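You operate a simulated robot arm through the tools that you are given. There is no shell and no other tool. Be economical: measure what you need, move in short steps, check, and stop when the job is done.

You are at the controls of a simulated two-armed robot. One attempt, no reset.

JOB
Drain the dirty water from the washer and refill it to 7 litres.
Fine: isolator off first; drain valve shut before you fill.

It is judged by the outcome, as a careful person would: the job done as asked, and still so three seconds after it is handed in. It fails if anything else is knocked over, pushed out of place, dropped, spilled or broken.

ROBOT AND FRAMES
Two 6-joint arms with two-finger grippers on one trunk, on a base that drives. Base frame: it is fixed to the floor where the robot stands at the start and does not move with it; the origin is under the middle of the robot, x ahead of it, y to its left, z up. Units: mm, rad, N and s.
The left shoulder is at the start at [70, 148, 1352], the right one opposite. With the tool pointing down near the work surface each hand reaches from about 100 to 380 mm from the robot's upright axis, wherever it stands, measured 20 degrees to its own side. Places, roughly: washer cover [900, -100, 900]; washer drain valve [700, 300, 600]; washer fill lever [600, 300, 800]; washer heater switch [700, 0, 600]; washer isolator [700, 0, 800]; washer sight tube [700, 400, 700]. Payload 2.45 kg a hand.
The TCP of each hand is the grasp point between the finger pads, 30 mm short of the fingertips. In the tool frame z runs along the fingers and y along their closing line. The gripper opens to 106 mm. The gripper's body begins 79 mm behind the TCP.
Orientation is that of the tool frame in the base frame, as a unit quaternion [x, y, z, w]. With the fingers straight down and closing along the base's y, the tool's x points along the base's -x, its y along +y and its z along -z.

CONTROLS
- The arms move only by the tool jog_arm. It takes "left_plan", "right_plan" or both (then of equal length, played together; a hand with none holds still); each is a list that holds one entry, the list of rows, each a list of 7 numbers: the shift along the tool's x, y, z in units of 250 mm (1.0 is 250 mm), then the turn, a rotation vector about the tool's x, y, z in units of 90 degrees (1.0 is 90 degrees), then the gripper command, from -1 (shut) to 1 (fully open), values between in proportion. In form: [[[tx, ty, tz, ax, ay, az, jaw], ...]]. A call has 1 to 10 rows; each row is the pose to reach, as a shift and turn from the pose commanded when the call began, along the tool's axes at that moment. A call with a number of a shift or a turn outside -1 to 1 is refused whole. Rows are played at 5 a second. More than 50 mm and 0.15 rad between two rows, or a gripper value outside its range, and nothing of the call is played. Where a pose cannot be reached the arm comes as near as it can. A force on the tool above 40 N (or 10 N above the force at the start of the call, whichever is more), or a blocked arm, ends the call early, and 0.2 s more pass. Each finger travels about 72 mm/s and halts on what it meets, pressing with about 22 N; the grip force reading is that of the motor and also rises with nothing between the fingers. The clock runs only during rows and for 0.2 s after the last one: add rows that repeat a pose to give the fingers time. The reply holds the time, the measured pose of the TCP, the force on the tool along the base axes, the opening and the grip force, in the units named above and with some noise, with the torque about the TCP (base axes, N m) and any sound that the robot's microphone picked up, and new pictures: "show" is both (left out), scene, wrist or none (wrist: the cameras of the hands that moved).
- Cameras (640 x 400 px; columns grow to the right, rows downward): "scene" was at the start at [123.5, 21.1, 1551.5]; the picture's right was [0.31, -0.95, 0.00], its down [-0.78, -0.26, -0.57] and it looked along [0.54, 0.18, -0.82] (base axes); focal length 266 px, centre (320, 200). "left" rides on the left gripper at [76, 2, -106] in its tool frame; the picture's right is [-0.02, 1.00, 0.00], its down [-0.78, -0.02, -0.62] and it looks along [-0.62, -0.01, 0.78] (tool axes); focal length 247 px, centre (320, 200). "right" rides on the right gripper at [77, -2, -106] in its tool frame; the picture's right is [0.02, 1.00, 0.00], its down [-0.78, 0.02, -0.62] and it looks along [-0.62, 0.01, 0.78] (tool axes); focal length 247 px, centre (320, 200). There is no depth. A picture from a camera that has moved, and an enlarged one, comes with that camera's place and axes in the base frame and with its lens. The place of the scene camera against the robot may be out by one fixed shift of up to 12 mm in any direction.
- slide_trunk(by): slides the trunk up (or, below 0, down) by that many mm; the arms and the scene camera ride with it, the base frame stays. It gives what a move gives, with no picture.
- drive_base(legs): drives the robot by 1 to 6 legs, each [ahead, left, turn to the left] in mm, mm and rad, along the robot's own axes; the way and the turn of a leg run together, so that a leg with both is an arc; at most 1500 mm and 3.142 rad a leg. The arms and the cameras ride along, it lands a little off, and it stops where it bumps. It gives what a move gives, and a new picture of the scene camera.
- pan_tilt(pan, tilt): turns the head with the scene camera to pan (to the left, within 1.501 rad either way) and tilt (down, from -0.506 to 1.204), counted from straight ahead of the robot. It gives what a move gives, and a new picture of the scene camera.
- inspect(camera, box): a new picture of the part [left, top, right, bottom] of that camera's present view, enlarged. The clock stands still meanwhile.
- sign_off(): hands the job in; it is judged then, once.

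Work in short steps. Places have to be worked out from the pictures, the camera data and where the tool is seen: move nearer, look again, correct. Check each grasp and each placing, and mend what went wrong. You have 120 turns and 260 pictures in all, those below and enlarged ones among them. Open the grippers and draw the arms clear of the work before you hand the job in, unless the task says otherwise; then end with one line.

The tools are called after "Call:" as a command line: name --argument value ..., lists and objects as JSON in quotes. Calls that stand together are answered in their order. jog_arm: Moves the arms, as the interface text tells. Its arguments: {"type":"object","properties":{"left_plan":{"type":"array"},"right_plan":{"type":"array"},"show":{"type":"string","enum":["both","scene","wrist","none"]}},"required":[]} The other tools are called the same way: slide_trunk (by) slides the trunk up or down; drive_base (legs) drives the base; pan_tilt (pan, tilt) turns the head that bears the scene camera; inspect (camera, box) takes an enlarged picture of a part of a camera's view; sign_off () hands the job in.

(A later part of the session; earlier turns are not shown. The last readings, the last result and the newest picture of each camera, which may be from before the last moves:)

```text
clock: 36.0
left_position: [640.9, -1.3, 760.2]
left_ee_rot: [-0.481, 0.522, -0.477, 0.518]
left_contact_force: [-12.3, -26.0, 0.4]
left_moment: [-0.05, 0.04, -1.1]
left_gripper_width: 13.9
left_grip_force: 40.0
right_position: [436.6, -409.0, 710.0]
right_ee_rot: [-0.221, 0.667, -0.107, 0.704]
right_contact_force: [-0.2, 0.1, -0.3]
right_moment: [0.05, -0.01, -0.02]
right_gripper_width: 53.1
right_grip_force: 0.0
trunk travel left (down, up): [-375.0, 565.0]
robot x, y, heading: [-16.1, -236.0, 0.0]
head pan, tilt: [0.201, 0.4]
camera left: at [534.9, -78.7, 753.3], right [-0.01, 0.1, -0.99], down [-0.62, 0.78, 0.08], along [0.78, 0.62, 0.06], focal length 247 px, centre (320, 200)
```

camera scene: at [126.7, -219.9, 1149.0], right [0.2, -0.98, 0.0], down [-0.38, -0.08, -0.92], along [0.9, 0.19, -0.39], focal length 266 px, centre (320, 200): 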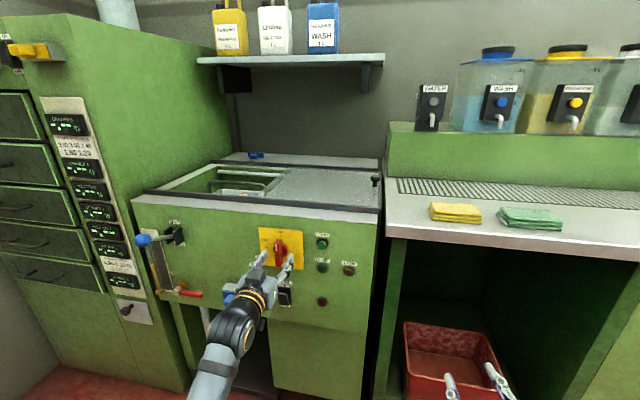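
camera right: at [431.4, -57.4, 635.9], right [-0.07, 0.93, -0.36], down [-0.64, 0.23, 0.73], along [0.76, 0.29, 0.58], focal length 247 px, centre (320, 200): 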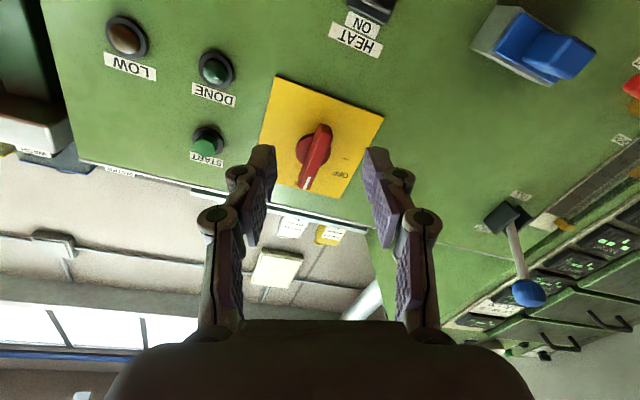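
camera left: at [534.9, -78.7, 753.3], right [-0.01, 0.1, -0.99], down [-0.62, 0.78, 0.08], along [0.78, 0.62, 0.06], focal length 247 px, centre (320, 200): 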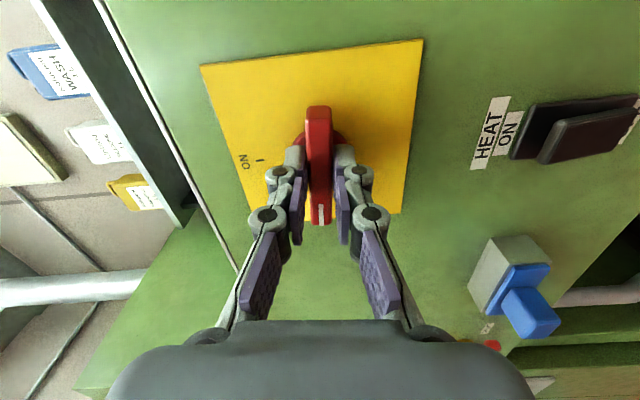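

It turned with the grip. I'll add the last few degrees, then open and back off 60 mm.

Call:
jog_arm --left_plan '[[[0, 0, 0, 0, 0, -0.04, -1], [0, 0, 0, 0, 0, -0.075, -1], [0, 0, 0, 0, 0, -0.075, -1], [0, 0, 0, 0, 0, -0.06, -0.5], [0, 0, 0, 0, 0, -0.06, 0], [0, 0, -0.1, 0, 0, -0.06, 0], [0, 0, -0.25, 0, 0, -0.06, 0]]]' --show "both"

Call:
inspect --camera "left" --box '[180, 20, 640, 300]'

```text
clock: 37.5
left_position: [580.1, -0.2, 757.5]
left_ee_rot: [0.507, -0.499, 0.5, -0.495]
left_contact_force: [0.3, -1.0, -0.3]
left_moment: [0.0, -0.01, -0.03]
left_gripper_width: 53.2
left_grip_force: 0.1
right_position: [437.8, -405.6, 710.5]
right_ee_rot: [-0.222, 0.667, -0.109, 0.703]
right_contact_force: [-0.8, 0.0, 0.6]
right_moment: [-0.01, 0.0, -0.02]
right_gripper_width: 53.0
right_grip_force: 0.0
trunk travel left (down, up): [-375.0, 565.0]
robot x, y, heading: [-18.7, -238.2, 0.001]
head pan, tilt: [0.201, 0.4]
camera scene: at [125.8, -219.7, 1149.2], right [0.2, -0.98, 0.0], down [-0.38, -0.08, -0.92], along [0.9, 0.19, -0.39], focal length 266 px, centre (320, 200)
camera left: at [473.4, -77.9, 757.6], right [-0.01, 0.01, -1.0], down [-0.62, 0.78, 0.01], along [0.78, 0.62, 0.0], focal length 247 px, centre (320, 200)
```

scene: 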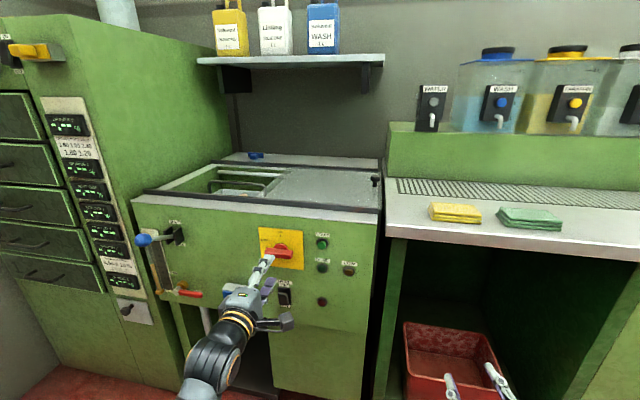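
left: 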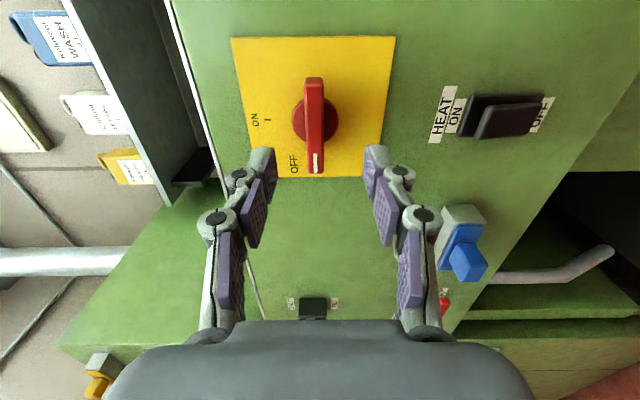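

```text
1.39 times, centred on (410, 160) of left
camera zoom: at [473.4, -77.9, 757.6], right [-0.01, 0.01, -1.0], down [-0.62, 0.78, 0.01], along [0.78, 0.62, 0.0], focal length 344 px, centre (195, 256)
```

zoom: 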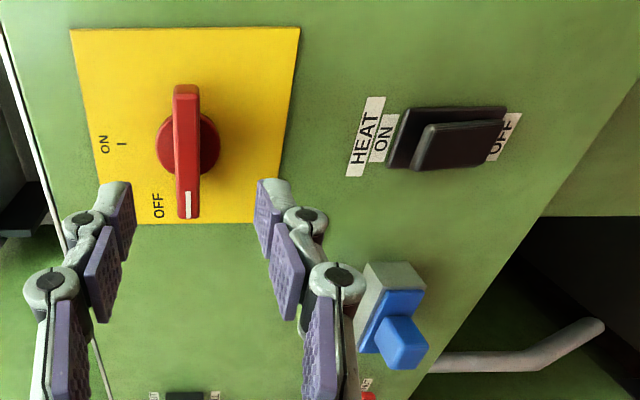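

The isolator is OFF. The drain lever sits near x≈655, z≈583, with its pivot at y≈331 and tip at y≈249, and it opens upward. I'll drive left 265 mm and then lower the hand below the lever tip.

Call:
drive_base --legs '[[0, 262, 0]]'

Call:
jog_arm --left_plan '[[[0, 0.17, -0.05, 0, 0, 0, -0.3], [0, 0.34, -0.05, 0, 0, 0, -0.7], [0, 0.51, -0.05, 0, 0, 0, -1], [0, 0.68, -0.05, 0, 0, 0, -1], [0, 0.85, -0.05, 0, 0, 0, -1]]]' --show "both"

```text
clock: 39.4
left_position: [579.3, 265.2, 756.8]
left_ee_rot: [0.507, -0.498, 0.499, -0.496]
left_contact_force: [0.1, -0.2, -0.9]
left_moment: [-0.02, -0.02, 0.02]
left_gripper_width: 53.0
left_grip_force: 0.1
right_position: [436.5, -140.5, 710.4]
right_ee_rot: [-0.222, 0.667, -0.109, 0.703]
right_contact_force: [0.2, -0.5, -0.3]
right_moment: [-0.01, -0.02, -0.01]
right_gripper_width: 53.0
right_grip_force: 0.1
trunk travel left (down, up): [-375.0, 565.0]
robot x, y, heading: [-18.7, 27.2, 0.002]
head pan, tilt: [0.201, 0.4]
camera scene: at [125.5, 45.2, 1149.0], right [0.2, -0.98, 0.0], down [-0.38, -0.08, -0.92], along [0.9, 0.19, -0.39], focal length 266 px, centre (320, 200)
```

scene: 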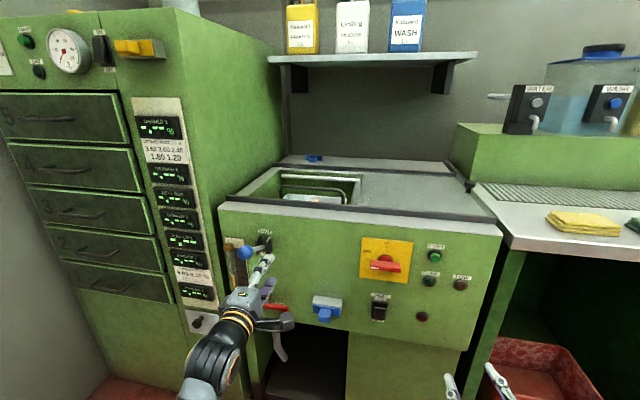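

```text
clock: 40.6
left_position: [564.1, 258.5, 556.6]
left_ee_rot: [0.505, -0.5, 0.503, -0.492]
left_contact_force: [-0.3, -0.6, 0.4]
left_moment: [0.0, 0.0, 0.01]
left_gripper_width: 0.0
left_grip_force: 21.9
left hand out of reach, approached as far as the arm can: row 5
right_position: [438.1, -141.6, 710.0]
right_ee_rot: [-0.223, 0.667, -0.108, 0.703]
right_contact_force: [-0.3, -1.0, 0.2]
right_moment: [-0.02, 0.0, 0.01]
right_gripper_width: 53.0
right_grip_force: 0.1
trunk travel left (down, up): [-375.0, 565.0]
robot x, y, heading: [-16.1, 23.9, 0.001]
head pan, tilt: [0.201, 0.4]
camera scene: at [125.7, 44.6, 1149.1], right [0.2, -0.98, 0.0], down [-0.38, -0.08, -0.92], along [0.9, 0.19, -0.39], focal length 266 px, centre (320, 200)
camera left: at [457.6, 182.7, 557.6], right [-0.01, 0.01, -1.0], down [-0.62, 0.79, 0.01], along [0.79, 0.62, 0.0], focal length 247 px, centre (320, 200)
```

scene: 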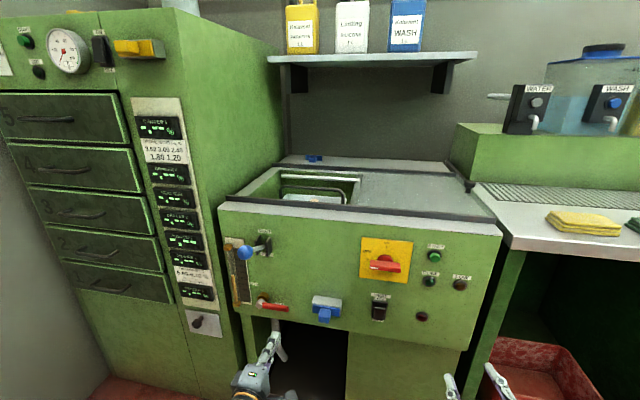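
left: 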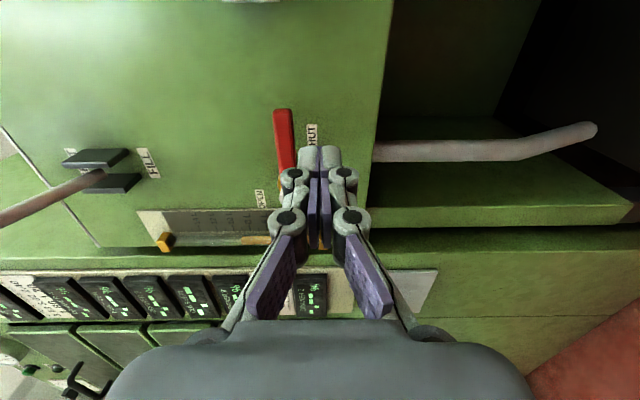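

Lever tip confirmed at about [656, 249, 587]. The arm is at its low reach limit here, so I'll lower the trunk 200 mm and bring the hand back up to just below the lever.

Call:
slide_trunk --by -200

Call:
jog_arm --left_plan '[[[0, -0.18, 0, 0, 0, 0, -1], [0, -0.36, 0, 0, 0, 0, -1], [0, -0.54, 0, 0, 0, 0, -1], [0, -0.72, 0, 0, 0, 0, -1]]]' --show "both"

```text
clock: 42.8
left_position: [564.2, 260.7, 356.9]
left_ee_rot: [0.505, -0.501, 0.502, -0.492]
left_contact_force: [0.5, 1.4, -1.0]
left_moment: [-0.01, 0.0, 0.02]
left_gripper_width: 0.1
left_grip_force: 22.5
right_position: [437.0, -142.0, 510.0]
right_ee_rot: [-0.223, 0.667, -0.108, 0.703]
right_contact_force: [-0.2, -0.9, -0.4]
right_moment: [-0.01, -0.01, -0.01]
right_gripper_width: 53.1
right_grip_force: 0.1
trunk travel left (down, up): [-175.0, 765.0]
robot x, y, heading: [-18.1, 28.1, 0.007]
head pan, tilt: [0.201, 0.4]
```

```text
clock: 43.8
left_position: [561.9, 263.0, 532.8]
left_ee_rot: [0.504, -0.502, 0.502, -0.492]
left_contact_force: [0.6, 0.5, 0.3]
left_moment: [0.04, 0.02, 0.0]
left_gripper_width: 0.0
left_grip_force: 21.6
right_position: [436.9, -142.2, 509.1]
right_ee_rot: [-0.223, 0.667, -0.108, 0.703]
right_contact_force: [-0.5, -0.1, -0.8]
right_moment: [0.02, 0.01, 0.0]
right_gripper_width: 52.7
right_grip_force: 0.1
trunk travel left (down, up): [-175.0, 765.0]
robot x, y, heading: [-21.6, 26.9, 0.003]
head pan, tilt: [0.201, 0.4]
camera scene: at [125.5, 44.5, 949.0], right [0.2, -0.98, 0.0], down [-0.38, -0.08, -0.92], along [0.9, 0.19, -0.39], focal length 266 px, centre (320, 200)
camera left: at [455.9, 185.4, 534.3], right [-0.01, 0.01, -1.0], down [-0.62, 0.79, 0.01], along [0.79, 0.62, 0.0], focal length 247 px, centre (320, 200)
```

scene: 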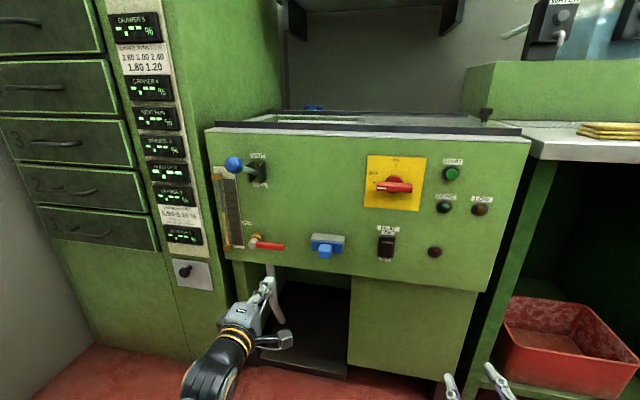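
left: 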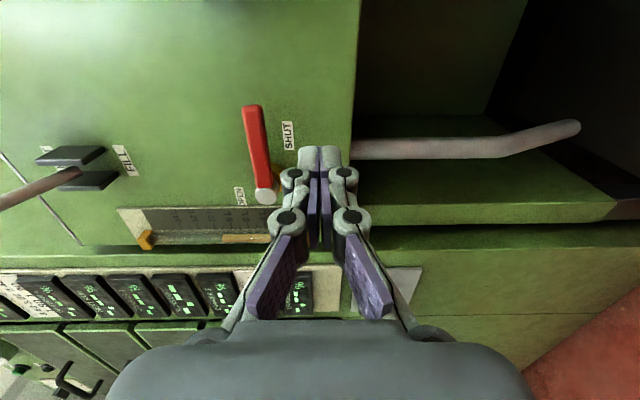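

The view confirms the pivot at about [655, 334, 589]. I'll insert the closed fingers under the lever near its tip, at TCP x≈642, z≈550.

Call:
jog_arm --left_plan '[[[0, -0.02, 0.16, 0, 0, 0, -1], [0, -0.05, 0.32, 0, 0, 0, -1]]]' --show "wrist"

```text
clock: 44.4
left_position: [645.0, 260.4, 547.7]
left_ee_rot: [0.504, -0.501, 0.502, -0.492]
left_contact_force: [-0.8, -0.1, -0.7]
left_moment: [0.0, 0.02, -0.03]
left_gripper_width: 0.1
left_grip_force: 21.5
right_position: [437.4, -141.4, 508.6]
right_ee_rot: [-0.222, 0.667, -0.108, 0.703]
right_contact_force: [-0.4, 0.1, -0.9]
right_moment: [0.0, 0.0, 0.01]
right_gripper_width: 53.0
right_grip_force: 0.1
trunk travel left (down, up): [-175.0, 765.0]
robot x, y, heading: [-21.4, 33.2, 0.009]
head pan, tilt: [0.201, 0.4]
camera left: at [538.6, 183.6, 548.2], right [-0.01, 0.01, -1.0], down [-0.62, 0.79, 0.01], along [0.79, 0.62, -0.01], focal length 247 px, centre (320, 200)
```

left: 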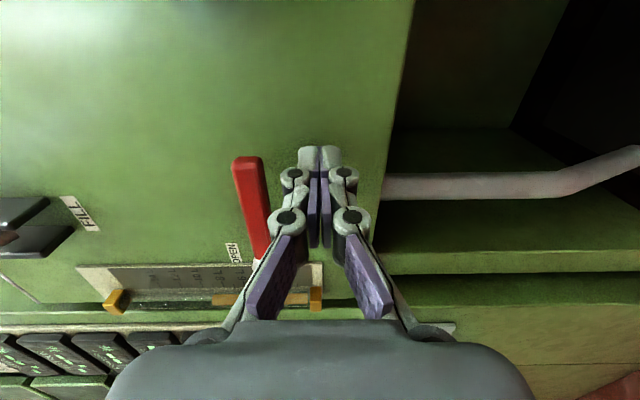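

The fingertips overlap the lever in depth. I'll push it up along its arc to about 35° first, then check for flow and spilling.

Call:
jog_arm --left_plan '[[[0, -0.09, 0, 0, 0, 0, -1], [0, -0.17, 0, 0, 0, 0, -1], [-0.01, -0.25, 0, 0, 0, 0, -1], [-0.02, -0.27, 0, 0, 0, 0, -1]]]' --show "both"

```text
clock: 45.4
left_position: [646.2, 268.1, 614.2]
left_ee_rot: [0.504, -0.502, 0.502, -0.492]
left_contact_force: [-0.8, 0.1, -1.7]
left_moment: [-0.01, -0.01, -0.01]
left_gripper_width: 0.0
left_grip_force: 21.4
right_position: [438.2, -141.2, 509.6]
right_ee_rot: [-0.222, 0.667, -0.108, 0.703]
right_contact_force: [0.2, 0.1, 0.0]
right_moment: [0.0, 0.0, -0.03]
right_gripper_width: 52.8
right_grip_force: 0.1
trunk travel left (down, up): [-175.0, 765.0]
robot x, y, heading: [-19.9, 31.4, 0.005]
head pan, tilt: [0.201, 0.4]
camera scene: at [125.6, 44.5, 949.0], right [0.2, -0.98, 0.0], down [-0.38, -0.08, -0.92], along [0.9, 0.19, -0.39], focal length 266 px, centre (320, 200)
camera left: at [540.7, 190.2, 616.4], right [-0.01, 0.01, -1.0], down [-0.62, 0.79, 0.01], along [0.79, 0.62, -0.01], focal length 247 px, centre (320, 200)
```

scene: 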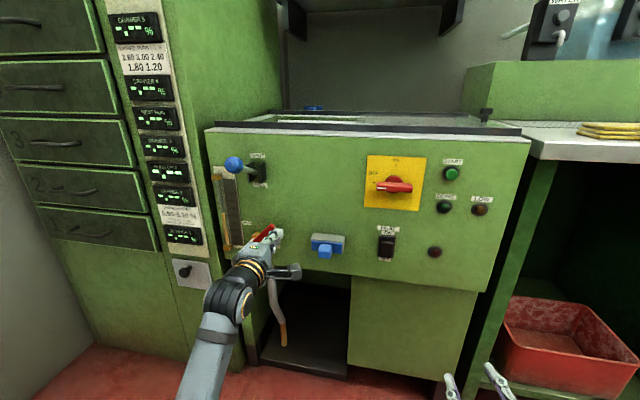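
left: 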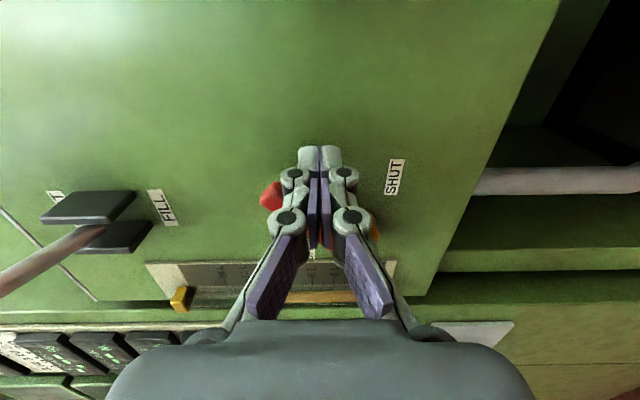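

Dirty water now comes out of the hose. I'll check where it lands.

Call:
inspect --camera "scene" --box '[210, 250, 370, 390]'

Call:
inspect --camera "scene" --box '[205, 150, 305, 260]'

```text
2.86 times, centred on (290, 320) of scene
camera zoom: at [125.6, 44.5, 949.0], right [0.2, -0.98, 0.0], down [-0.38, -0.08, -0.92], along [0.9, 0.19, -0.39], focal length 760 px, centre (406, -143)
```

zoom: 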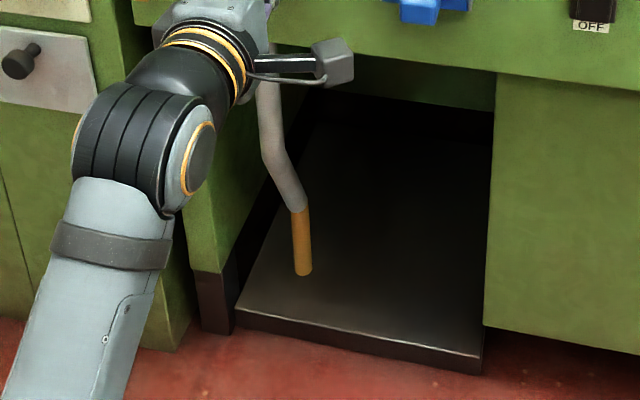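

```text
3.64 times, centred on (255, 205) of scene
camera zoom: at [125.6, 44.5, 949.0], right [0.2, -0.98, 0.0], down [-0.38, -0.08, -0.92], along [0.9, 0.19, -0.39], focal length 967 px, centre (556, 182)
```

zoom: 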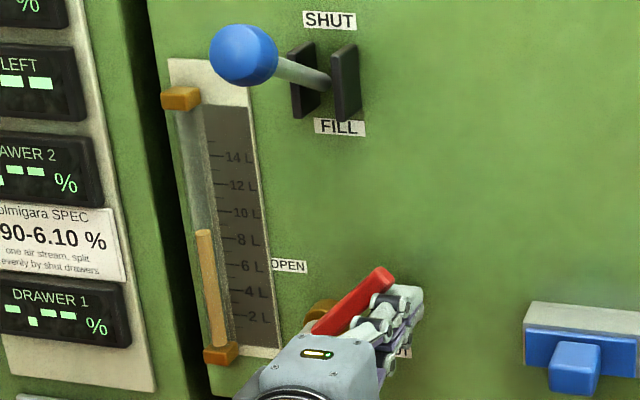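

The dirty stream falls straight onto the tray under the hose and stays inside it. I'll push the lever fully open.

Call:
jog_arm --left_plan '[[[-0.02, -0.06, 0, 0, 0, 0, -1], [-0.052, -0.108, 0, 0, 0, 0, -1], [-0.1, -0.145, 0, 0, 0, 0, -1], [-0.14, -0.168, 0, 0, 0, 0, -1], [-0.19, -0.185, 0, 0, 0, 0, -1]]]' --show "both"

Call:
inspect --camera "scene" --box '[205, 150, 305, 260]'

```text
clock: 46.6
left_position: [646.8, 312.9, 662.1]
left_ee_rot: [0.504, -0.502, 0.503, -0.49]
left_contact_force: [-1.9, -16.1, -4.9]
left_moment: [-0.04, 0.07, 0.0]
left_gripper_width: 6.1
left_grip_force: 28.3
right_position: [436.8, -142.1, 509.8]
right_ee_rot: [-0.222, 0.667, -0.107, 0.703]
right_contact_force: [-0.5, 0.6, -0.5]
right_moment: [-0.02, 0.0, 0.0]
right_gripper_width: 53.2
right_grip_force: 0.0
trunk travel left (down, up): [-175.0, 765.0]
robot x, y, heading: [-23.0, 27.7, 0.004]
head pan, tilt: [0.201, 0.4]
camera scene: at [125.7, 42.6, 948.9], right [0.2, -0.98, 0.0], down [-0.38, -0.08, -0.92], along [0.9, 0.19, -0.39], focal length 266 px, centre (320, 200)
camera left: at [540.4, 236.1, 663.0], right [-0.01, 0.01, -1.0], down [-0.61, 0.79, 0.01], along [0.79, 0.61, -0.01], focal length 247 px, centre (320, 200)
```

scene: 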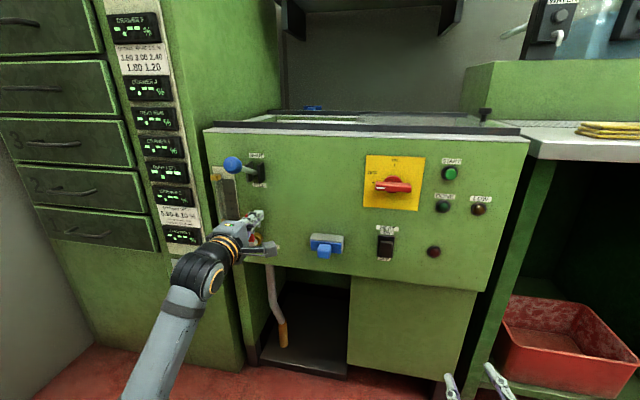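
left: 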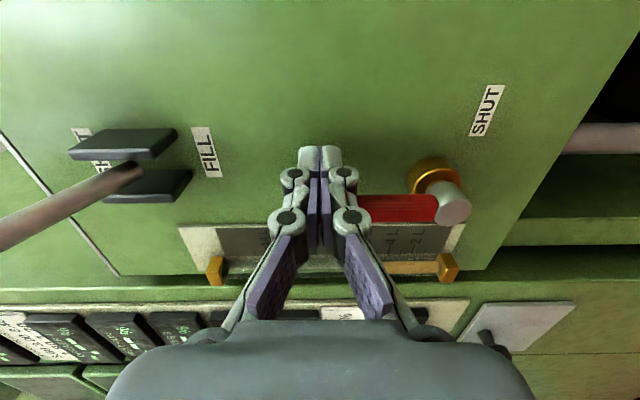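

```text
3.64 times, centred on (255, 205) of scene
camera zoom: at [125.7, 42.6, 948.9], right [0.2, -0.98, 0.0], down [-0.38, -0.08, -0.92], along [0.9, 0.19, -0.39], focal length 967 px, centre (556, 182)
```

zoom: 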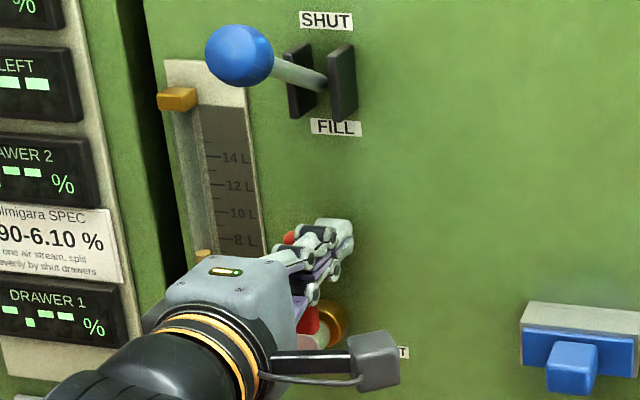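

The lever is vertical at the OPEN stop and the level is falling. I'll withdraw right and back, then let it drain.

Call:
jog_arm --left_plan '[[[0.1, 0, 0, 0, 0, 0, -1], [0.2, 0, -0.1, 0, 0, 0, -1], [0.3, 0, -0.25, 0, 0, 0, -1], [0.4, 0, -0.4, 0, 0, 0, -1], [0.4, 0, -0.4, 0, 0, 0, -1], [0.4, 0, -0.4, 0, 0, 0, -1], [0.4, 0, -0.4, 0, 0, 0, -1]]]' --show "scene"

Call:
inspect --camera "scene" --box '[205, 150, 305, 260]'

Call:
inspect --camera "scene" --box '[210, 250, 370, 390]'

```text
clock: 47.9
left_position: [549.2, 233.1, 668.5]
left_ee_rot: [-0.472, 0.526, -0.462, 0.536]
left_contact_force: [-0.3, 0.0, 0.5]
left_moment: [0.03, 0.02, 0.02]
left_gripper_width: 0.2
left_grip_force: 29.0
right_position: [436.9, -140.7, 509.2]
right_ee_rot: [-0.225, 0.666, -0.108, 0.703]
right_contact_force: [0.1, -0.1, 0.8]
right_moment: [-0.02, -0.02, 0.02]
right_gripper_width: 52.9
right_grip_force: 0.1
trunk travel left (down, up): [-175.0, 765.0]
robot x, y, heading: [-19.4, 29.3, 0.004]
head pan, tilt: [0.201, 0.4]
stopped in row 6 (left hand): the arm was blocked; the commanded pose is now the measured one
camera scene: at [125.4, 44.8, 949.1], right [0.2, -0.98, 0.0], down [-0.38, -0.08, -0.92], along [0.9, 0.19, -0.39], focal length 266 px, centre (320, 200)
```

scene: 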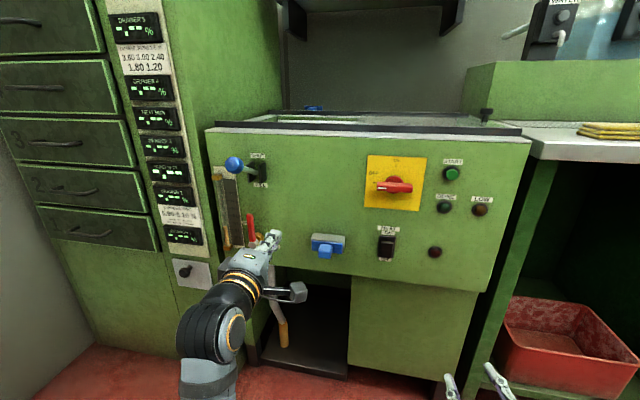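

```text
3.64 times, centred on (255, 205) of scene
camera zoom: at [125.4, 44.8, 949.1], right [0.2, -0.98, 0.0], down [-0.38, -0.08, -0.92], along [0.9, 0.19, -0.39], focal length 967 px, centre (556, 182)
```

zoom: 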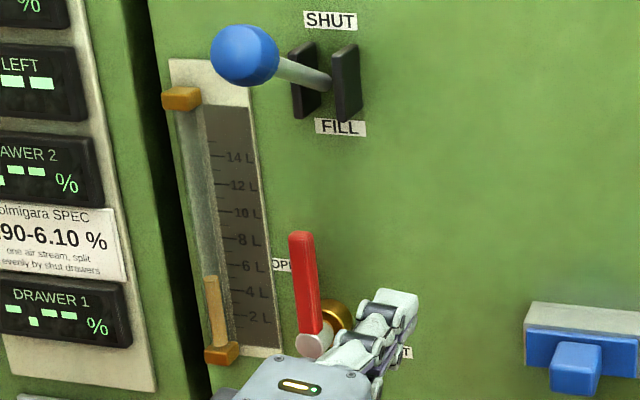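

```text
2.86 times, centred on (290, 320) of scene
camera zoom: at [125.4, 44.8, 949.1], right [0.2, -0.98, 0.0], down [-0.38, -0.08, -0.92], along [0.9, 0.19, -0.39], focal length 760 px, centre (406, -143)
```

zoom: 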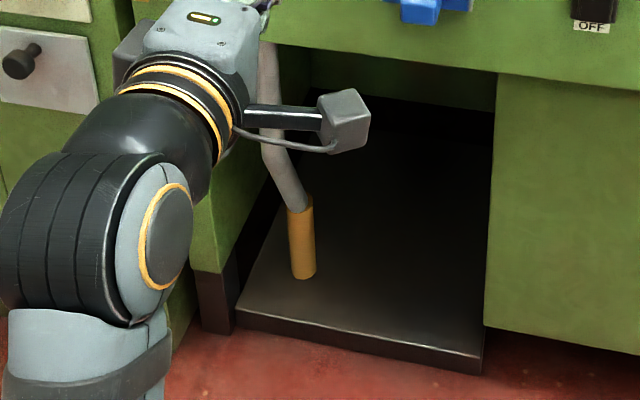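

Nothing is pooling on the floor, and the level is near 3.5 L and falling. I'll hold still for two more seconds.

Call:
jog_arm --left_plan '[[[0, 0, 0, 0, 0, 0, -1], [0, 0, 0, 0, 0, 0, -1], [0, 0, 0, 0, 0, 0, -1], [0, 0, 0, 0, 0, 0, -1], [0, 0, 0, 0, 0, 0, -1], [0, 0, 0, 0, 0, 0, -1], [0, 0, 0, 0, 0, 0, -1], [0, 0, 0, 0, 0, 0, -1], [0, 0, 0, 0, 0, 0, -1], [0, 0, 0, 0, 0, 0, -1]]]' --show "none"

Call:
inspect --camera "scene" --box '[205, 150, 365, 350]'

```text
clock: 50.1
left_position: [549.2, 233.0, 667.9]
left_ee_rot: [-0.471, 0.526, -0.461, 0.537]
left_contact_force: [0.6, -0.8, 0.0]
left_moment: [-0.02, 0.03, -0.01]
left_gripper_width: 0.1
left_grip_force: 28.7
right_position: [437.8, -140.9, 508.8]
right_ee_rot: [-0.224, 0.666, -0.108, 0.703]
right_contact_force: [-1.2, -0.6, 0.4]
right_moment: [-0.01, 0.0, 0.01]
right_gripper_width: 53.0
right_grip_force: 0.0
trunk travel left (down, up): [-175.0, 765.0]
robot x, y, heading: [-22.4, 26.9, 0.002]
head pan, tilt: [0.201, 0.4]
```

```text
2.00 times, centred on (285, 250) of scene
camera zoom: at [125.5, 44.7, 949.1], right [0.2, -0.98, 0.0], down [-0.38, -0.08, -0.92], along [0.9, 0.19, -0.39], focal length 532 px, centre (390, 100)
```

zoom: 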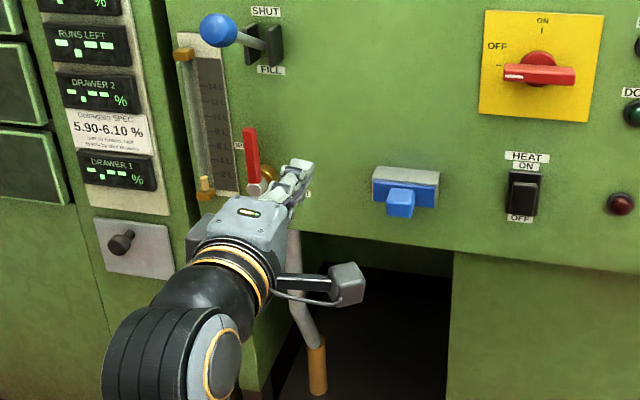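

About 1 L is left. While it drains I'll reposition the hand: roll it back to 0 and move it to the left side of the lever, staying clear of the panel.

Call:
jog_arm --left_plan '[[[-0.05, 0.007, 0, 0, 0, 0.092, -1], [-0.1, 0.014, 0, 0, 0, 0.184, -1], [-0.15, 0.02, 0, 0, 0, 0.276, -1], [-0.2, 0.027, 0, 0, 0, 0.368, -1], [-0.26, 0.034, 0, 0, 0, 0.46, -1], [-0.31, 0.041, 0, 0, 0, 0.55, -1], [-0.36, 0.048, 0, 0, 0, 0.64, -1], [-0.41, 0.055, 0, 0, 0, 0.735, -1], [-0.46, 0.062, 0, 0, 0, 0.825, -1], [-0.515, 0.068, 0, 0, 0, 0.917, -1]]]' --show "both"

Call:
inspect --camera "scene" --box '[205, 150, 365, 350]'

```text
clock: 52.3
left_position: [550.1, 330.4, 678.0]
left_ee_rot: [-0.007, 0.707, 0.005, 0.707]
left_contact_force: [-0.7, -0.5, 0.2]
left_moment: [0.0, 0.02, 0.04]
left_gripper_width: 0.2
left_grip_force: 28.7
left hand out of reach, approached as far as the arm can: row 10
right_position: [436.4, -141.2, 508.9]
right_ee_rot: [-0.222, 0.666, -0.107, 0.704]
right_contact_force: [-0.4, 0.7, -0.8]
right_moment: [0.02, -0.02, 0.03]
right_gripper_width: 53.1
right_grip_force: 0.1
trunk travel left (down, up): [-175.0, 765.0]
robot x, y, heading: [-19.6, 29.1, 0.006]
head pan, tilt: [0.201, 0.4]
camera scene: at [125.2, 42.1, 949.2], right [0.2, -0.98, 0.0], down [-0.38, -0.08, -0.92], along [0.9, 0.19, -0.39], focal length 266 px, centre (320, 200)
camera left: at [444.5, 329.0, 602.8], right [-0.02, 1.0, 0.02], down [-0.62, -0.03, 0.78], along [0.78, 0.0, 0.62], focal length 247 px, centre (320, 200)
```

scene: 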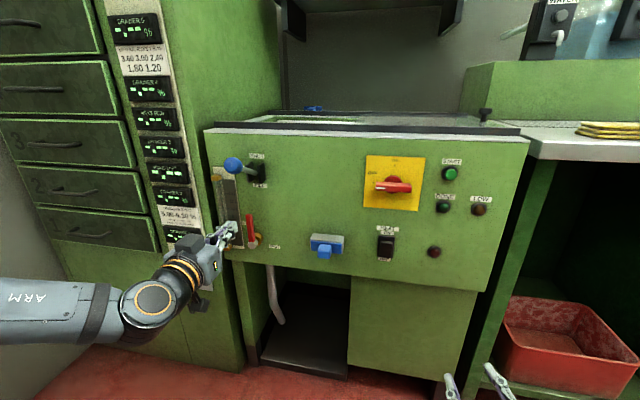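
left: 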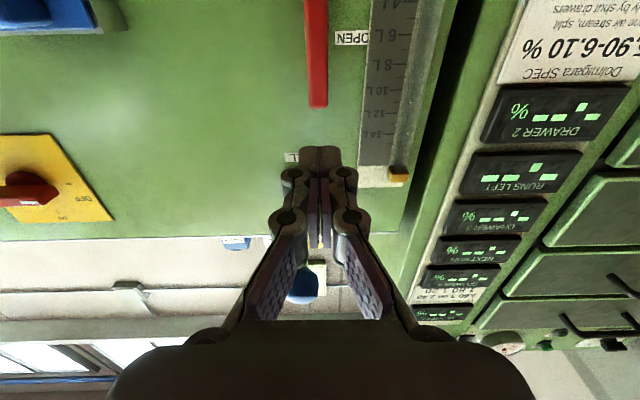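

```text
2.00 times, centred on (285, 250) of scene
camera zoom: at [125.2, 42.1, 949.2], right [0.2, -0.98, 0.0], down [-0.38, -0.08, -0.92], along [0.9, 0.19, -0.39], focal length 532 px, centre (390, 100)
```

zoom: 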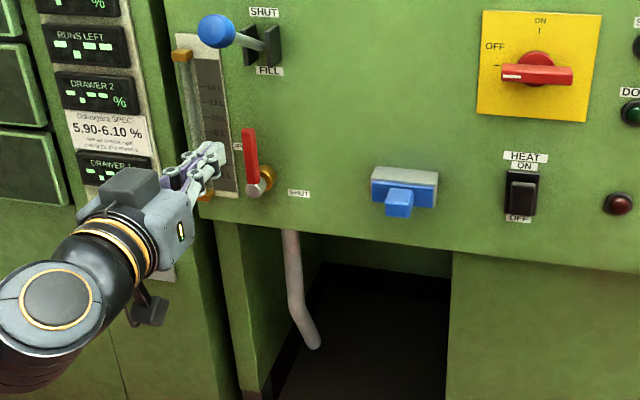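

The stream has stopped and the tube reads empty. To shut the valve I'll shift the base left 100 mm for a more comfortable reach and put the fingertip to the left of the lever.

Call:
drive_base --legs '[[0, 100, 0]]'

Call:
jog_arm --left_plan '[[[0.03, -0.12, 0, 0, 0, 0, -1], [0.06, -0.24, 0, 0, 0, 0, -1], [0.09, -0.24, 0, 0, 0, 0, -1]]]' --show "wrist"

```text
clock: 53.4
left_position: [552.9, 428.6, 679.1]
left_ee_rot: [-0.008, 0.707, 0.004, 0.708]
left_contact_force: [-0.2, 0.7, 0.4]
left_moment: [-0.01, 0.01, -0.03]
left_gripper_width: 0.0
left_grip_force: 28.5
right_position: [436.1, -44.3, 510.0]
right_ee_rot: [-0.222, 0.667, -0.109, 0.703]
right_contact_force: [0.2, -0.8, -0.6]
right_moment: [0.02, -0.01, -0.01]
right_gripper_width: 52.9
right_grip_force: 0.1
trunk travel left (down, up): [-175.0, 765.0]
robot x, y, heading: [-18.6, 124.7, 0.004]
head pan, tilt: [0.201, 0.4]
camera scene: at [125.2, 142.5, 949.0], right [0.2, -0.98, 0.0], down [-0.38, -0.08, -0.92], along [0.9, 0.19, -0.39], focal length 266 px, centre (320, 200)
```

scene: 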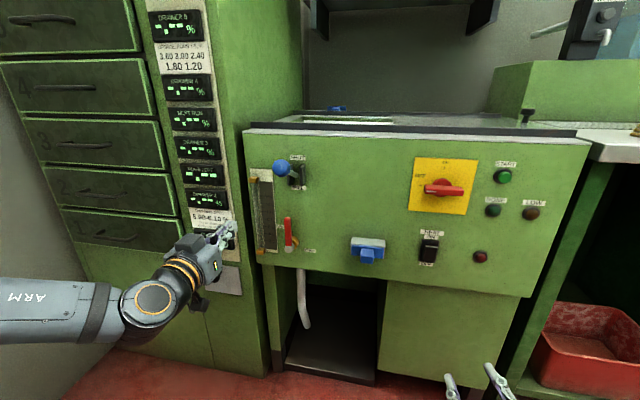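

```text
clock: 54.2
left_position: [543.4, 390.8, 664.2]
left_ee_rot: [-0.007, 0.706, 0.003, 0.708]
left_contact_force: [0.1, -0.2, 0.1]
left_moment: [0.01, -0.02, 0.0]
left_gripper_width: 0.3
left_grip_force: 28.6
left hand out of reach, approached as far as the arm can: row 2, 3
right_position: [435.8, -43.7, 510.3]
right_ee_rot: [-0.222, 0.667, -0.109, 0.703]
right_contact_force: [-0.2, 0.1, -0.3]
right_moment: [0.01, 0.04, -0.01]
right_gripper_width: 53.1
right_grip_force: 0.1
trunk travel left (down, up): [-175.0, 765.0]
robot x, y, heading: [-21.6, 121.4, 0.006]
head pan, tilt: [0.201, 0.4]
camera left: at [436.8, 389.1, 587.6], right [-0.01, 1.0, 0.02], down [-0.62, -0.02, 0.78], along [0.78, 0.0, 0.62], focal length 247 px, centre (320, 200)
```

left: 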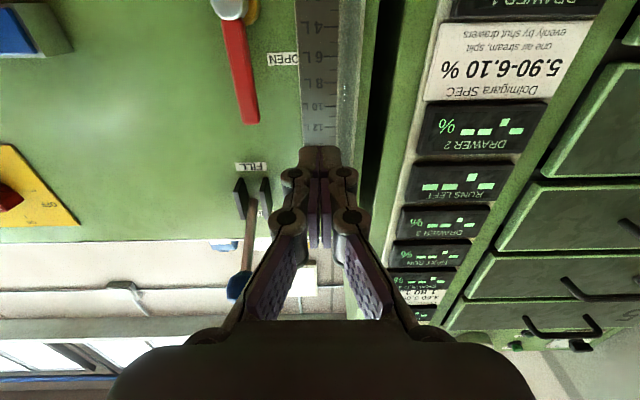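

The arm is too folded at this distance, which explains the blocked moves. I'll back the base off 170 mm so the arm works more extended, then bring the hand forward.

Call:
drive_base --legs '[[-170, 0, 0]]'

Call:
jog_arm --left_plan '[[[0, 0, 0.17, 0, 0, 0, -1], [0, 0, 0.34, 0, 0, 0, -1], [0, -0.05, 0.51, 0, 0, 0, -1], [0, -0.1, 0.68, 0, 0, 0, -1], [0, -0.1, 0.7, 0, 0, 0, -1]]]' --show "both"

```text
clock: 55.7
left_position: [373.7, 389.6, 663.7]
left_ee_rot: [-0.008, 0.706, 0.004, 0.708]
left_contact_force: [0.7, -0.2, 0.7]
left_moment: [-0.02, -0.04, 0.0]
left_gripper_width: 0.1
left_grip_force: 28.8
right_position: [266.9, -44.1, 509.9]
right_ee_rot: [-0.222, 0.667, -0.11, 0.703]
right_contact_force: [-0.6, -0.7, 0.6]
right_moment: [-0.01, -0.03, 0.01]
right_gripper_width: 53.1
right_grip_force: 0.1
trunk travel left (down, up): [-175.0, 765.0]
robot x, y, heading: [-190.3, 123.7, 0.0]
head pan, tilt: [0.201, 0.4]
camera scene: at [-43.8, 141.8, 949.1], right [0.2, -0.98, 0.0], down [-0.38, -0.08, -0.92], along [0.9, 0.19, -0.39], focal length 266 px, centre (320, 200)
```

scene: 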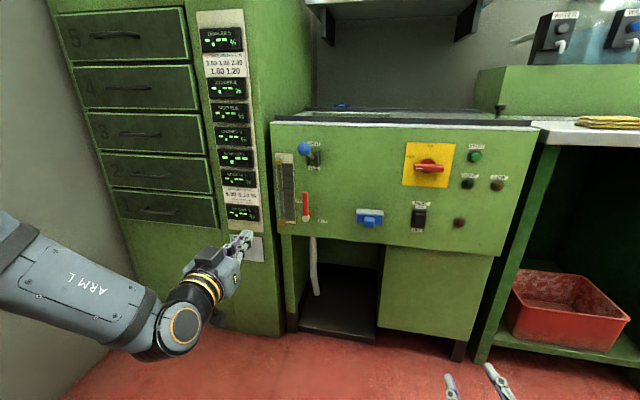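

```text
clock: 56.9
left_position: [473.5, 455.5, 670.7]
left_ee_rot: [-0.006, 0.707, 0.003, 0.707]
left_contact_force: [-0.4, -0.1, -0.1]
left_moment: [0.02, -0.01, 0.0]
left_gripper_width: 0.1
left_grip_force: 28.0
left hand out of reach, approached as far as the arm can: row 1, 2, 3, 4, 5
right_position: [267.9, -43.9, 509.2]
right_ee_rot: [-0.222, 0.667, -0.11, 0.703]
right_contact_force: [0.7, 0.8, 0.0]
right_moment: [0.02, -0.01, -0.01]
right_gripper_width: 52.8
right_grip_force: 0.1
trunk travel left (down, up): [-175.0, 765.0]
robot x, y, heading: [-187.0, 124.8, 0.006]
head pan, tilt: [0.201, 0.4]
camera scene: at [-43.5, 142.0, 949.0], right [0.2, -0.98, 0.0], down [-0.38, -0.08, -0.92], along [0.9, 0.18, -0.39], focal length 266 px, centre (320, 200)
camera left: at [367.3, 453.6, 595.5], right [-0.01, 1.0, 0.02], down [-0.62, -0.02, 0.78], along [0.78, 0.0, 0.62], focal length 247 px, centre (320, 200)
```

scene: 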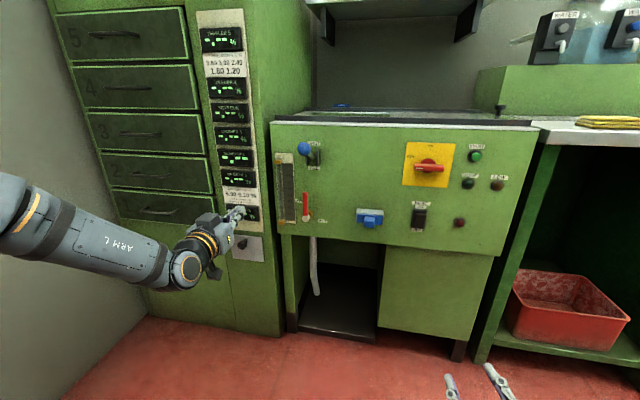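
left: 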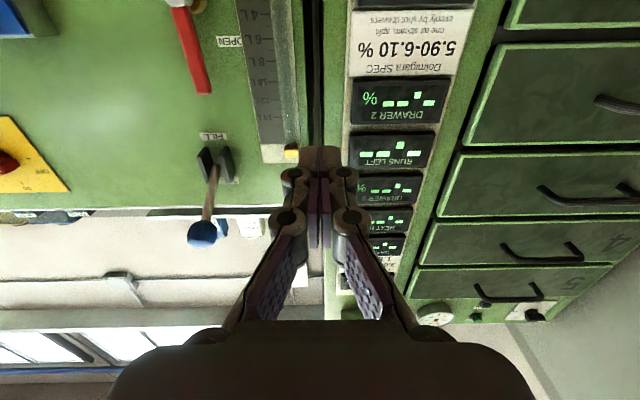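

The elbow swung outward when the hand was level with the shoulder. I'll lower the hand 180 mm relative to the shoulder, which was comfortable before, and bring it inboard.

Call:
jog_arm --left_plan '[[[0.12, 0, -0.04, 0, 0, 0, -1], [0.24, 0, -0.08, 0, 0, 0, -1], [0.36, 0, -0.12, 0, 0, 0, -1], [0.48, 0, -0.12, 0, 0, 0, -1], [0.6, 0, -0.12, 0, 0, 0, -1], [0.72, -0.06, -0.12, 0, 0, 0, -1], [0.8, -0.15, -0.12, 0, 0, 0, -1], [0.8, -0.25, -0.12, 0, 0, 0, -1]]]' --show "scene"

```text
clock: 58.7
left_position: [409.2, 452.7, 492.8]
left_ee_rot: [-0.006, 0.707, 0.002, 0.707]
left_contact_force: [0.3, 1.0, 0.5]
left_moment: [-0.04, -0.05, 0.01]
left_gripper_width: 0.1
left_grip_force: 28.9
left hand out of reach, approached as far as the arm can: row 5, 6, 7, 8
right_position: [268.8, -43.8, 510.0]
right_ee_rot: [-0.223, 0.667, -0.109, 0.702]
right_contact_force: [-0.2, 0.5, -0.1]
right_moment: [0.0, 0.0, -0.02]
right_gripper_width: 53.2
right_grip_force: 0.0
trunk travel left (down, up): [-175.0, 765.0]
robot x, y, heading: [-189.8, 121.0, 0.003]
head pan, tilt: [0.201, 0.4]
camera scene: at [-43.4, 142.1, 949.0], right [0.2, -0.98, 0.0], down [-0.38, -0.08, -0.92], along [0.9, 0.18, -0.39], focal length 266 px, centre (320, 200)
```

scene: 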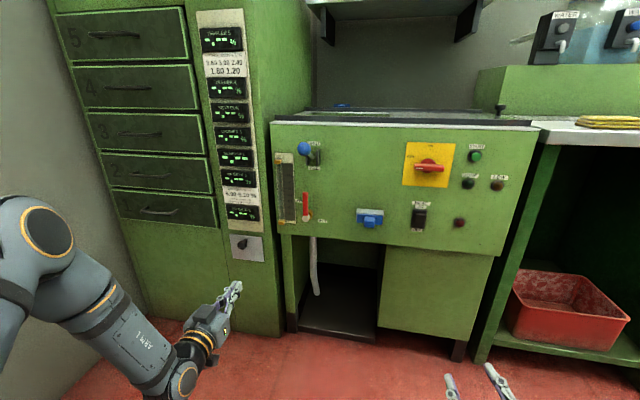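

Call:
jog_arm --left_plan '[[[0, 0, 0, 0, 0, -0.095, -1], [0, 0, 0, 0, 0, -0.19, -1], [0, 0, 0, 0, 0, -0.285, -1], [0, 0, 0, 0, 0, -0.38, -1], [0, 0, 0, 0, 0, -0.475, -1], [0, 0, 0, 0, 0, -0.57, -1], [0, 0, 0, 0, 0, -0.665, -1], [0, 0, 0, 0, 0, -0.76, -1], [0, 0, 0, 0, 0, -0.855, -1], [0, 0, 0, 0, 0, -0.95, -1]]]' --show "scene"

```text
clock: 60.9
left_position: [413.8, 449.3, 489.9]
left_ee_rot: [-0.485, 0.514, -0.478, 0.522]
left_contact_force: [0.8, -0.5, 0.3]
left_moment: [-0.02, -0.01, 0.0]
left_gripper_width: 0.0
left_grip_force: 28.8
left hand out of reach, approached as far as the arm can: row 1, 2, 3, 4, 5
right_position: [268.0, -44.4, 510.4]
right_ee_rot: [-0.222, 0.667, -0.11, 0.703]
right_contact_force: [0.5, -0.9, 1.3]
right_moment: [-0.01, 0.0, -0.01]
right_gripper_width: 53.0
right_grip_force: 0.0
trunk travel left (down, up): [-175.0, 765.0]
robot x, y, heading: [-192.8, 125.8, 0.005]
head pan, tilt: [0.201, 0.4]
camera scene: at [-43.6, 141.8, 949.1], right [0.2, -0.98, 0.0], down [-0.38, -0.08, -0.92], along [0.9, 0.18, -0.39], focal length 266 px, centre (320, 200)
```

scene: 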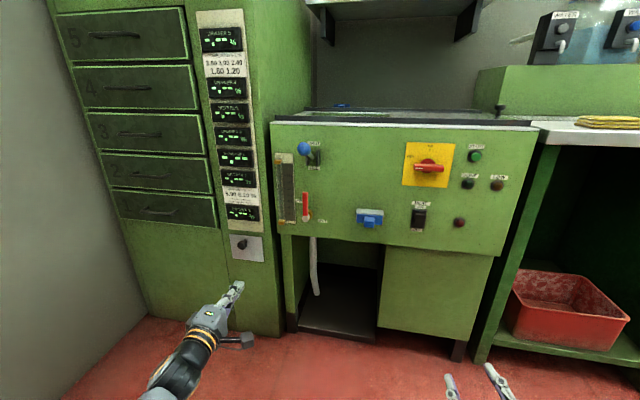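

The natural posture is back with the −85° roll, so I'll keep it. I'll raise the hand to z≈650, y≈365, then drive forward 150 mm.

Call:
jog_arm --left_plan '[[[0.09, -0.16, 0, 0, 0, 0, -1], [0.18, -0.32, 0, 0, 0, 0, -1], [0.27, -0.48, 0, 0, 0, 0, -1], [0.34, -0.64, 0, 0, 0, 0, -1]]]' --show "none"

Call:
drive_base --legs '[[150, 0, 0]]'

Call:
inspect --camera "left" --box '[0, 0, 640, 400]'

```text
clock: 61.9
left_position: [411.1, 353.2, 645.3]
left_ee_rot: [-0.485, 0.515, -0.477, 0.522]
left_contact_force: [-0.2, 1.0, 0.4]
left_moment: [0.01, 0.0, -0.03]
left_gripper_width: 0.2
left_grip_force: 27.8
right_position: [267.4, -44.1, 510.4]
right_ee_rot: [-0.222, 0.667, -0.11, 0.703]
right_contact_force: [-0.1, -0.2, -0.4]
right_moment: [0.0, 0.02, -0.02]
right_gripper_width: 53.2
right_grip_force: 0.1
trunk travel left (down, up): [-175.0, 765.0]
robot x, y, heading: [-187.9, 125.4, 0.005]
head pan, tilt: [0.201, 0.4]
```

```text
clock: 63.2
left_position: [562.6, 351.8, 643.9]
left_ee_rot: [-0.483, 0.515, -0.479, 0.521]
left_contact_force: [0.5, -0.5, -0.3]
left_moment: [-0.01, 0.01, -0.01]
left_gripper_width: 0.0
left_grip_force: 28.4
right_position: [417.3, -46.0, 509.9]
right_ee_rot: [-0.222, 0.667, -0.111, 0.703]
right_contact_force: [-0.4, -0.3, 0.0]
right_moment: [-0.02, -0.01, 0.02]
right_gripper_width: 53.0
right_grip_force: 0.0
trunk travel left (down, up): [-175.0, 765.0]
robot x, y, heading: [-37.7, 124.5, -0.007]
head pan, tilt: [0.201, 0.4]
camera scene: at [107.5, 141.4, 949.0], right [0.2, -0.98, 0.0], down [-0.38, -0.08, -0.92], along [0.9, 0.18, -0.39], focal length 266 px, centre (320, 200)
```

scene: 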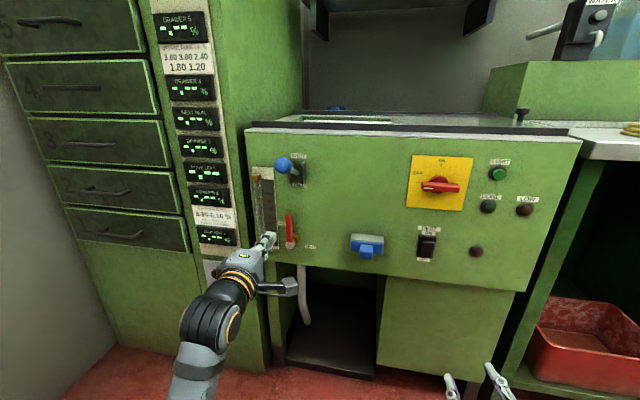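

```text
1.00 times, centred on (320, 200) of left (not enlarged: the box is as wide or as high as the picture)
camera zoom: at [458.1, 273.3, 637.8], right [0.0, 0.1, -1.0], down [-0.63, 0.77, 0.07], along [0.78, 0.63, 0.06], focal length 247 px, centre (320, 200)
```

zoom: 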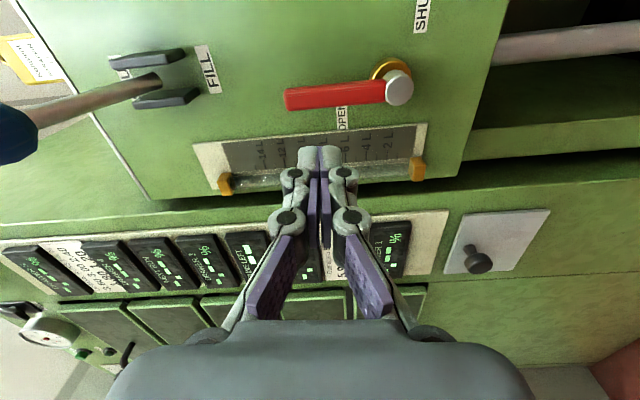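

The hand is on the left side of the lever. I'll insert the fingertip at y≈360, x≈643.

Call:
jog_arm --left_plan '[[[-0.035, -0.03, 0.1, 0, 0, 0, -1], [-0.035, -0.03, 0.22, 0, 0, 0, -1], [-0.035, -0.03, 0.32, 0, 0, 0, -1]]]' --show "wrist"

```text
clock: 64.0
left_position: [643.8, 359.7, 653.4]
left_ee_rot: [-0.485, 0.514, -0.479, 0.521]
left_contact_force: [0.0, 0.5, -0.4]
left_moment: [-0.04, 0.01, -0.02]
left_gripper_width: 0.0
left_grip_force: 28.0
right_position: [418.3, -45.1, 510.4]
right_ee_rot: [-0.219, 0.667, -0.111, 0.703]
right_contact_force: [-0.1, 0.5, 0.1]
right_moment: [-0.04, -0.03, -0.01]
right_gripper_width: 53.0
right_grip_force: 0.1
trunk travel left (down, up): [-175.0, 765.0]
robot x, y, heading: [-37.5, 121.1, -0.005]
head pan, tilt: [0.201, 0.4]
camera left: at [538.6, 282.2, 646.4], right [0.0, 0.1, -1.0], down [-0.63, 0.77, 0.07], along [0.78, 0.63, 0.06], focal length 247 px, centre (320, 200)
```

left: 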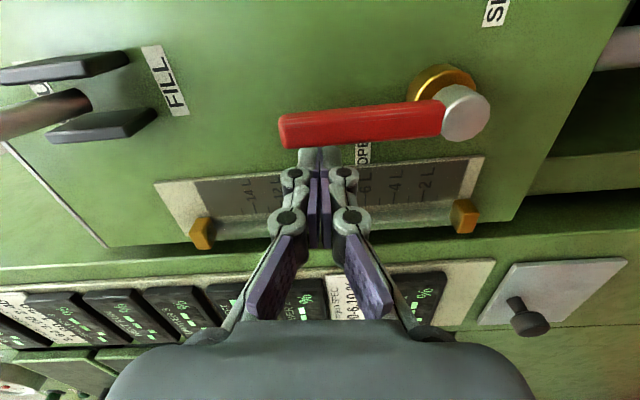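

The fingertip is behind the lever and the tube shows empty. I'll push the lever right and down along its arc to SHUT.

Call:
jog_arm --left_plan '[[[0.06, -0.012, 0, 0, 0, 0, -1], [0.12, -0.018, 0, 0, 0, 0, -1], [0.18, -0.01, 0, 0, 0, 0, -1], [0.236, 0.004, 0, 0, 0, 0, -1], [0.285, 0.035, 0, 0, 0, 0, -1], [0.33, 0.073, 0, 0, 0, 0, -1], [0.36, 0.115, 0, 0, 0, 0, -1], [0.38, 0.154, 0, 0, 0, 0, -1], [0.389, 0.175, 0, 0, 0, 0, -1], [0.389, 0.185, 0, 0, 0, 0, -1]]]' --show "both"

```text
clock: 66.4
left_position: [652.6, 299.8, 642.8]
left_ee_rot: [-0.445, 0.511, -0.458, 0.576]
left_contact_force: [-0.2, -0.4, -0.5]
left_moment: [-0.04, -0.04, -0.02]
left_gripper_width: 0.0
left_grip_force: 28.5
right_position: [416.9, -46.2, 510.9]
right_ee_rot: [-0.22, 0.667, -0.11, 0.703]
right_contact_force: [-0.4, 0.1, -0.8]
right_moment: [-0.03, -0.01, 0.02]
right_gripper_width: 53.6
right_grip_force: 0.1
trunk travel left (down, up): [-175.0, 765.0]
robot x, y, heading: [-38.5, 124.1, -0.003]
head pan, tilt: [0.201, 0.4]
stopped in row 10 (left hand): the arm was blocked; the commanded pose is now the measured one
camera scene: at [107.5, 141.4, 949.0], right [0.2, -0.98, 0.0], down [-0.38, -0.08, -0.92], along [0.9, 0.18, -0.39], focal length 266 px, centre (320, 200)
camera left: at [552.3, 220.3, 618.2], right [0.07, 0.21, -0.98], down [-0.67, 0.74, 0.11], along [0.74, 0.64, 0.19], focal length 247 px, centre (320, 200)
```

scene: 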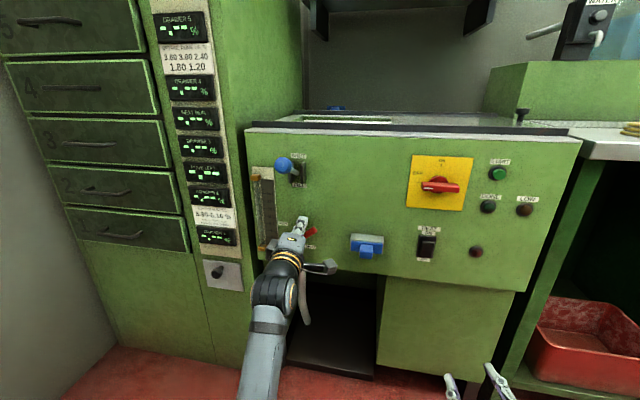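
left: 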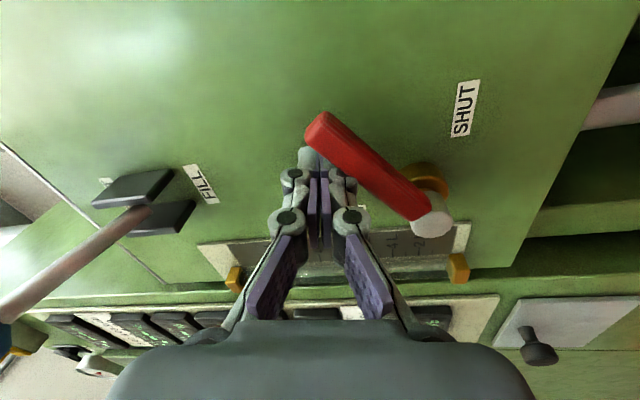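

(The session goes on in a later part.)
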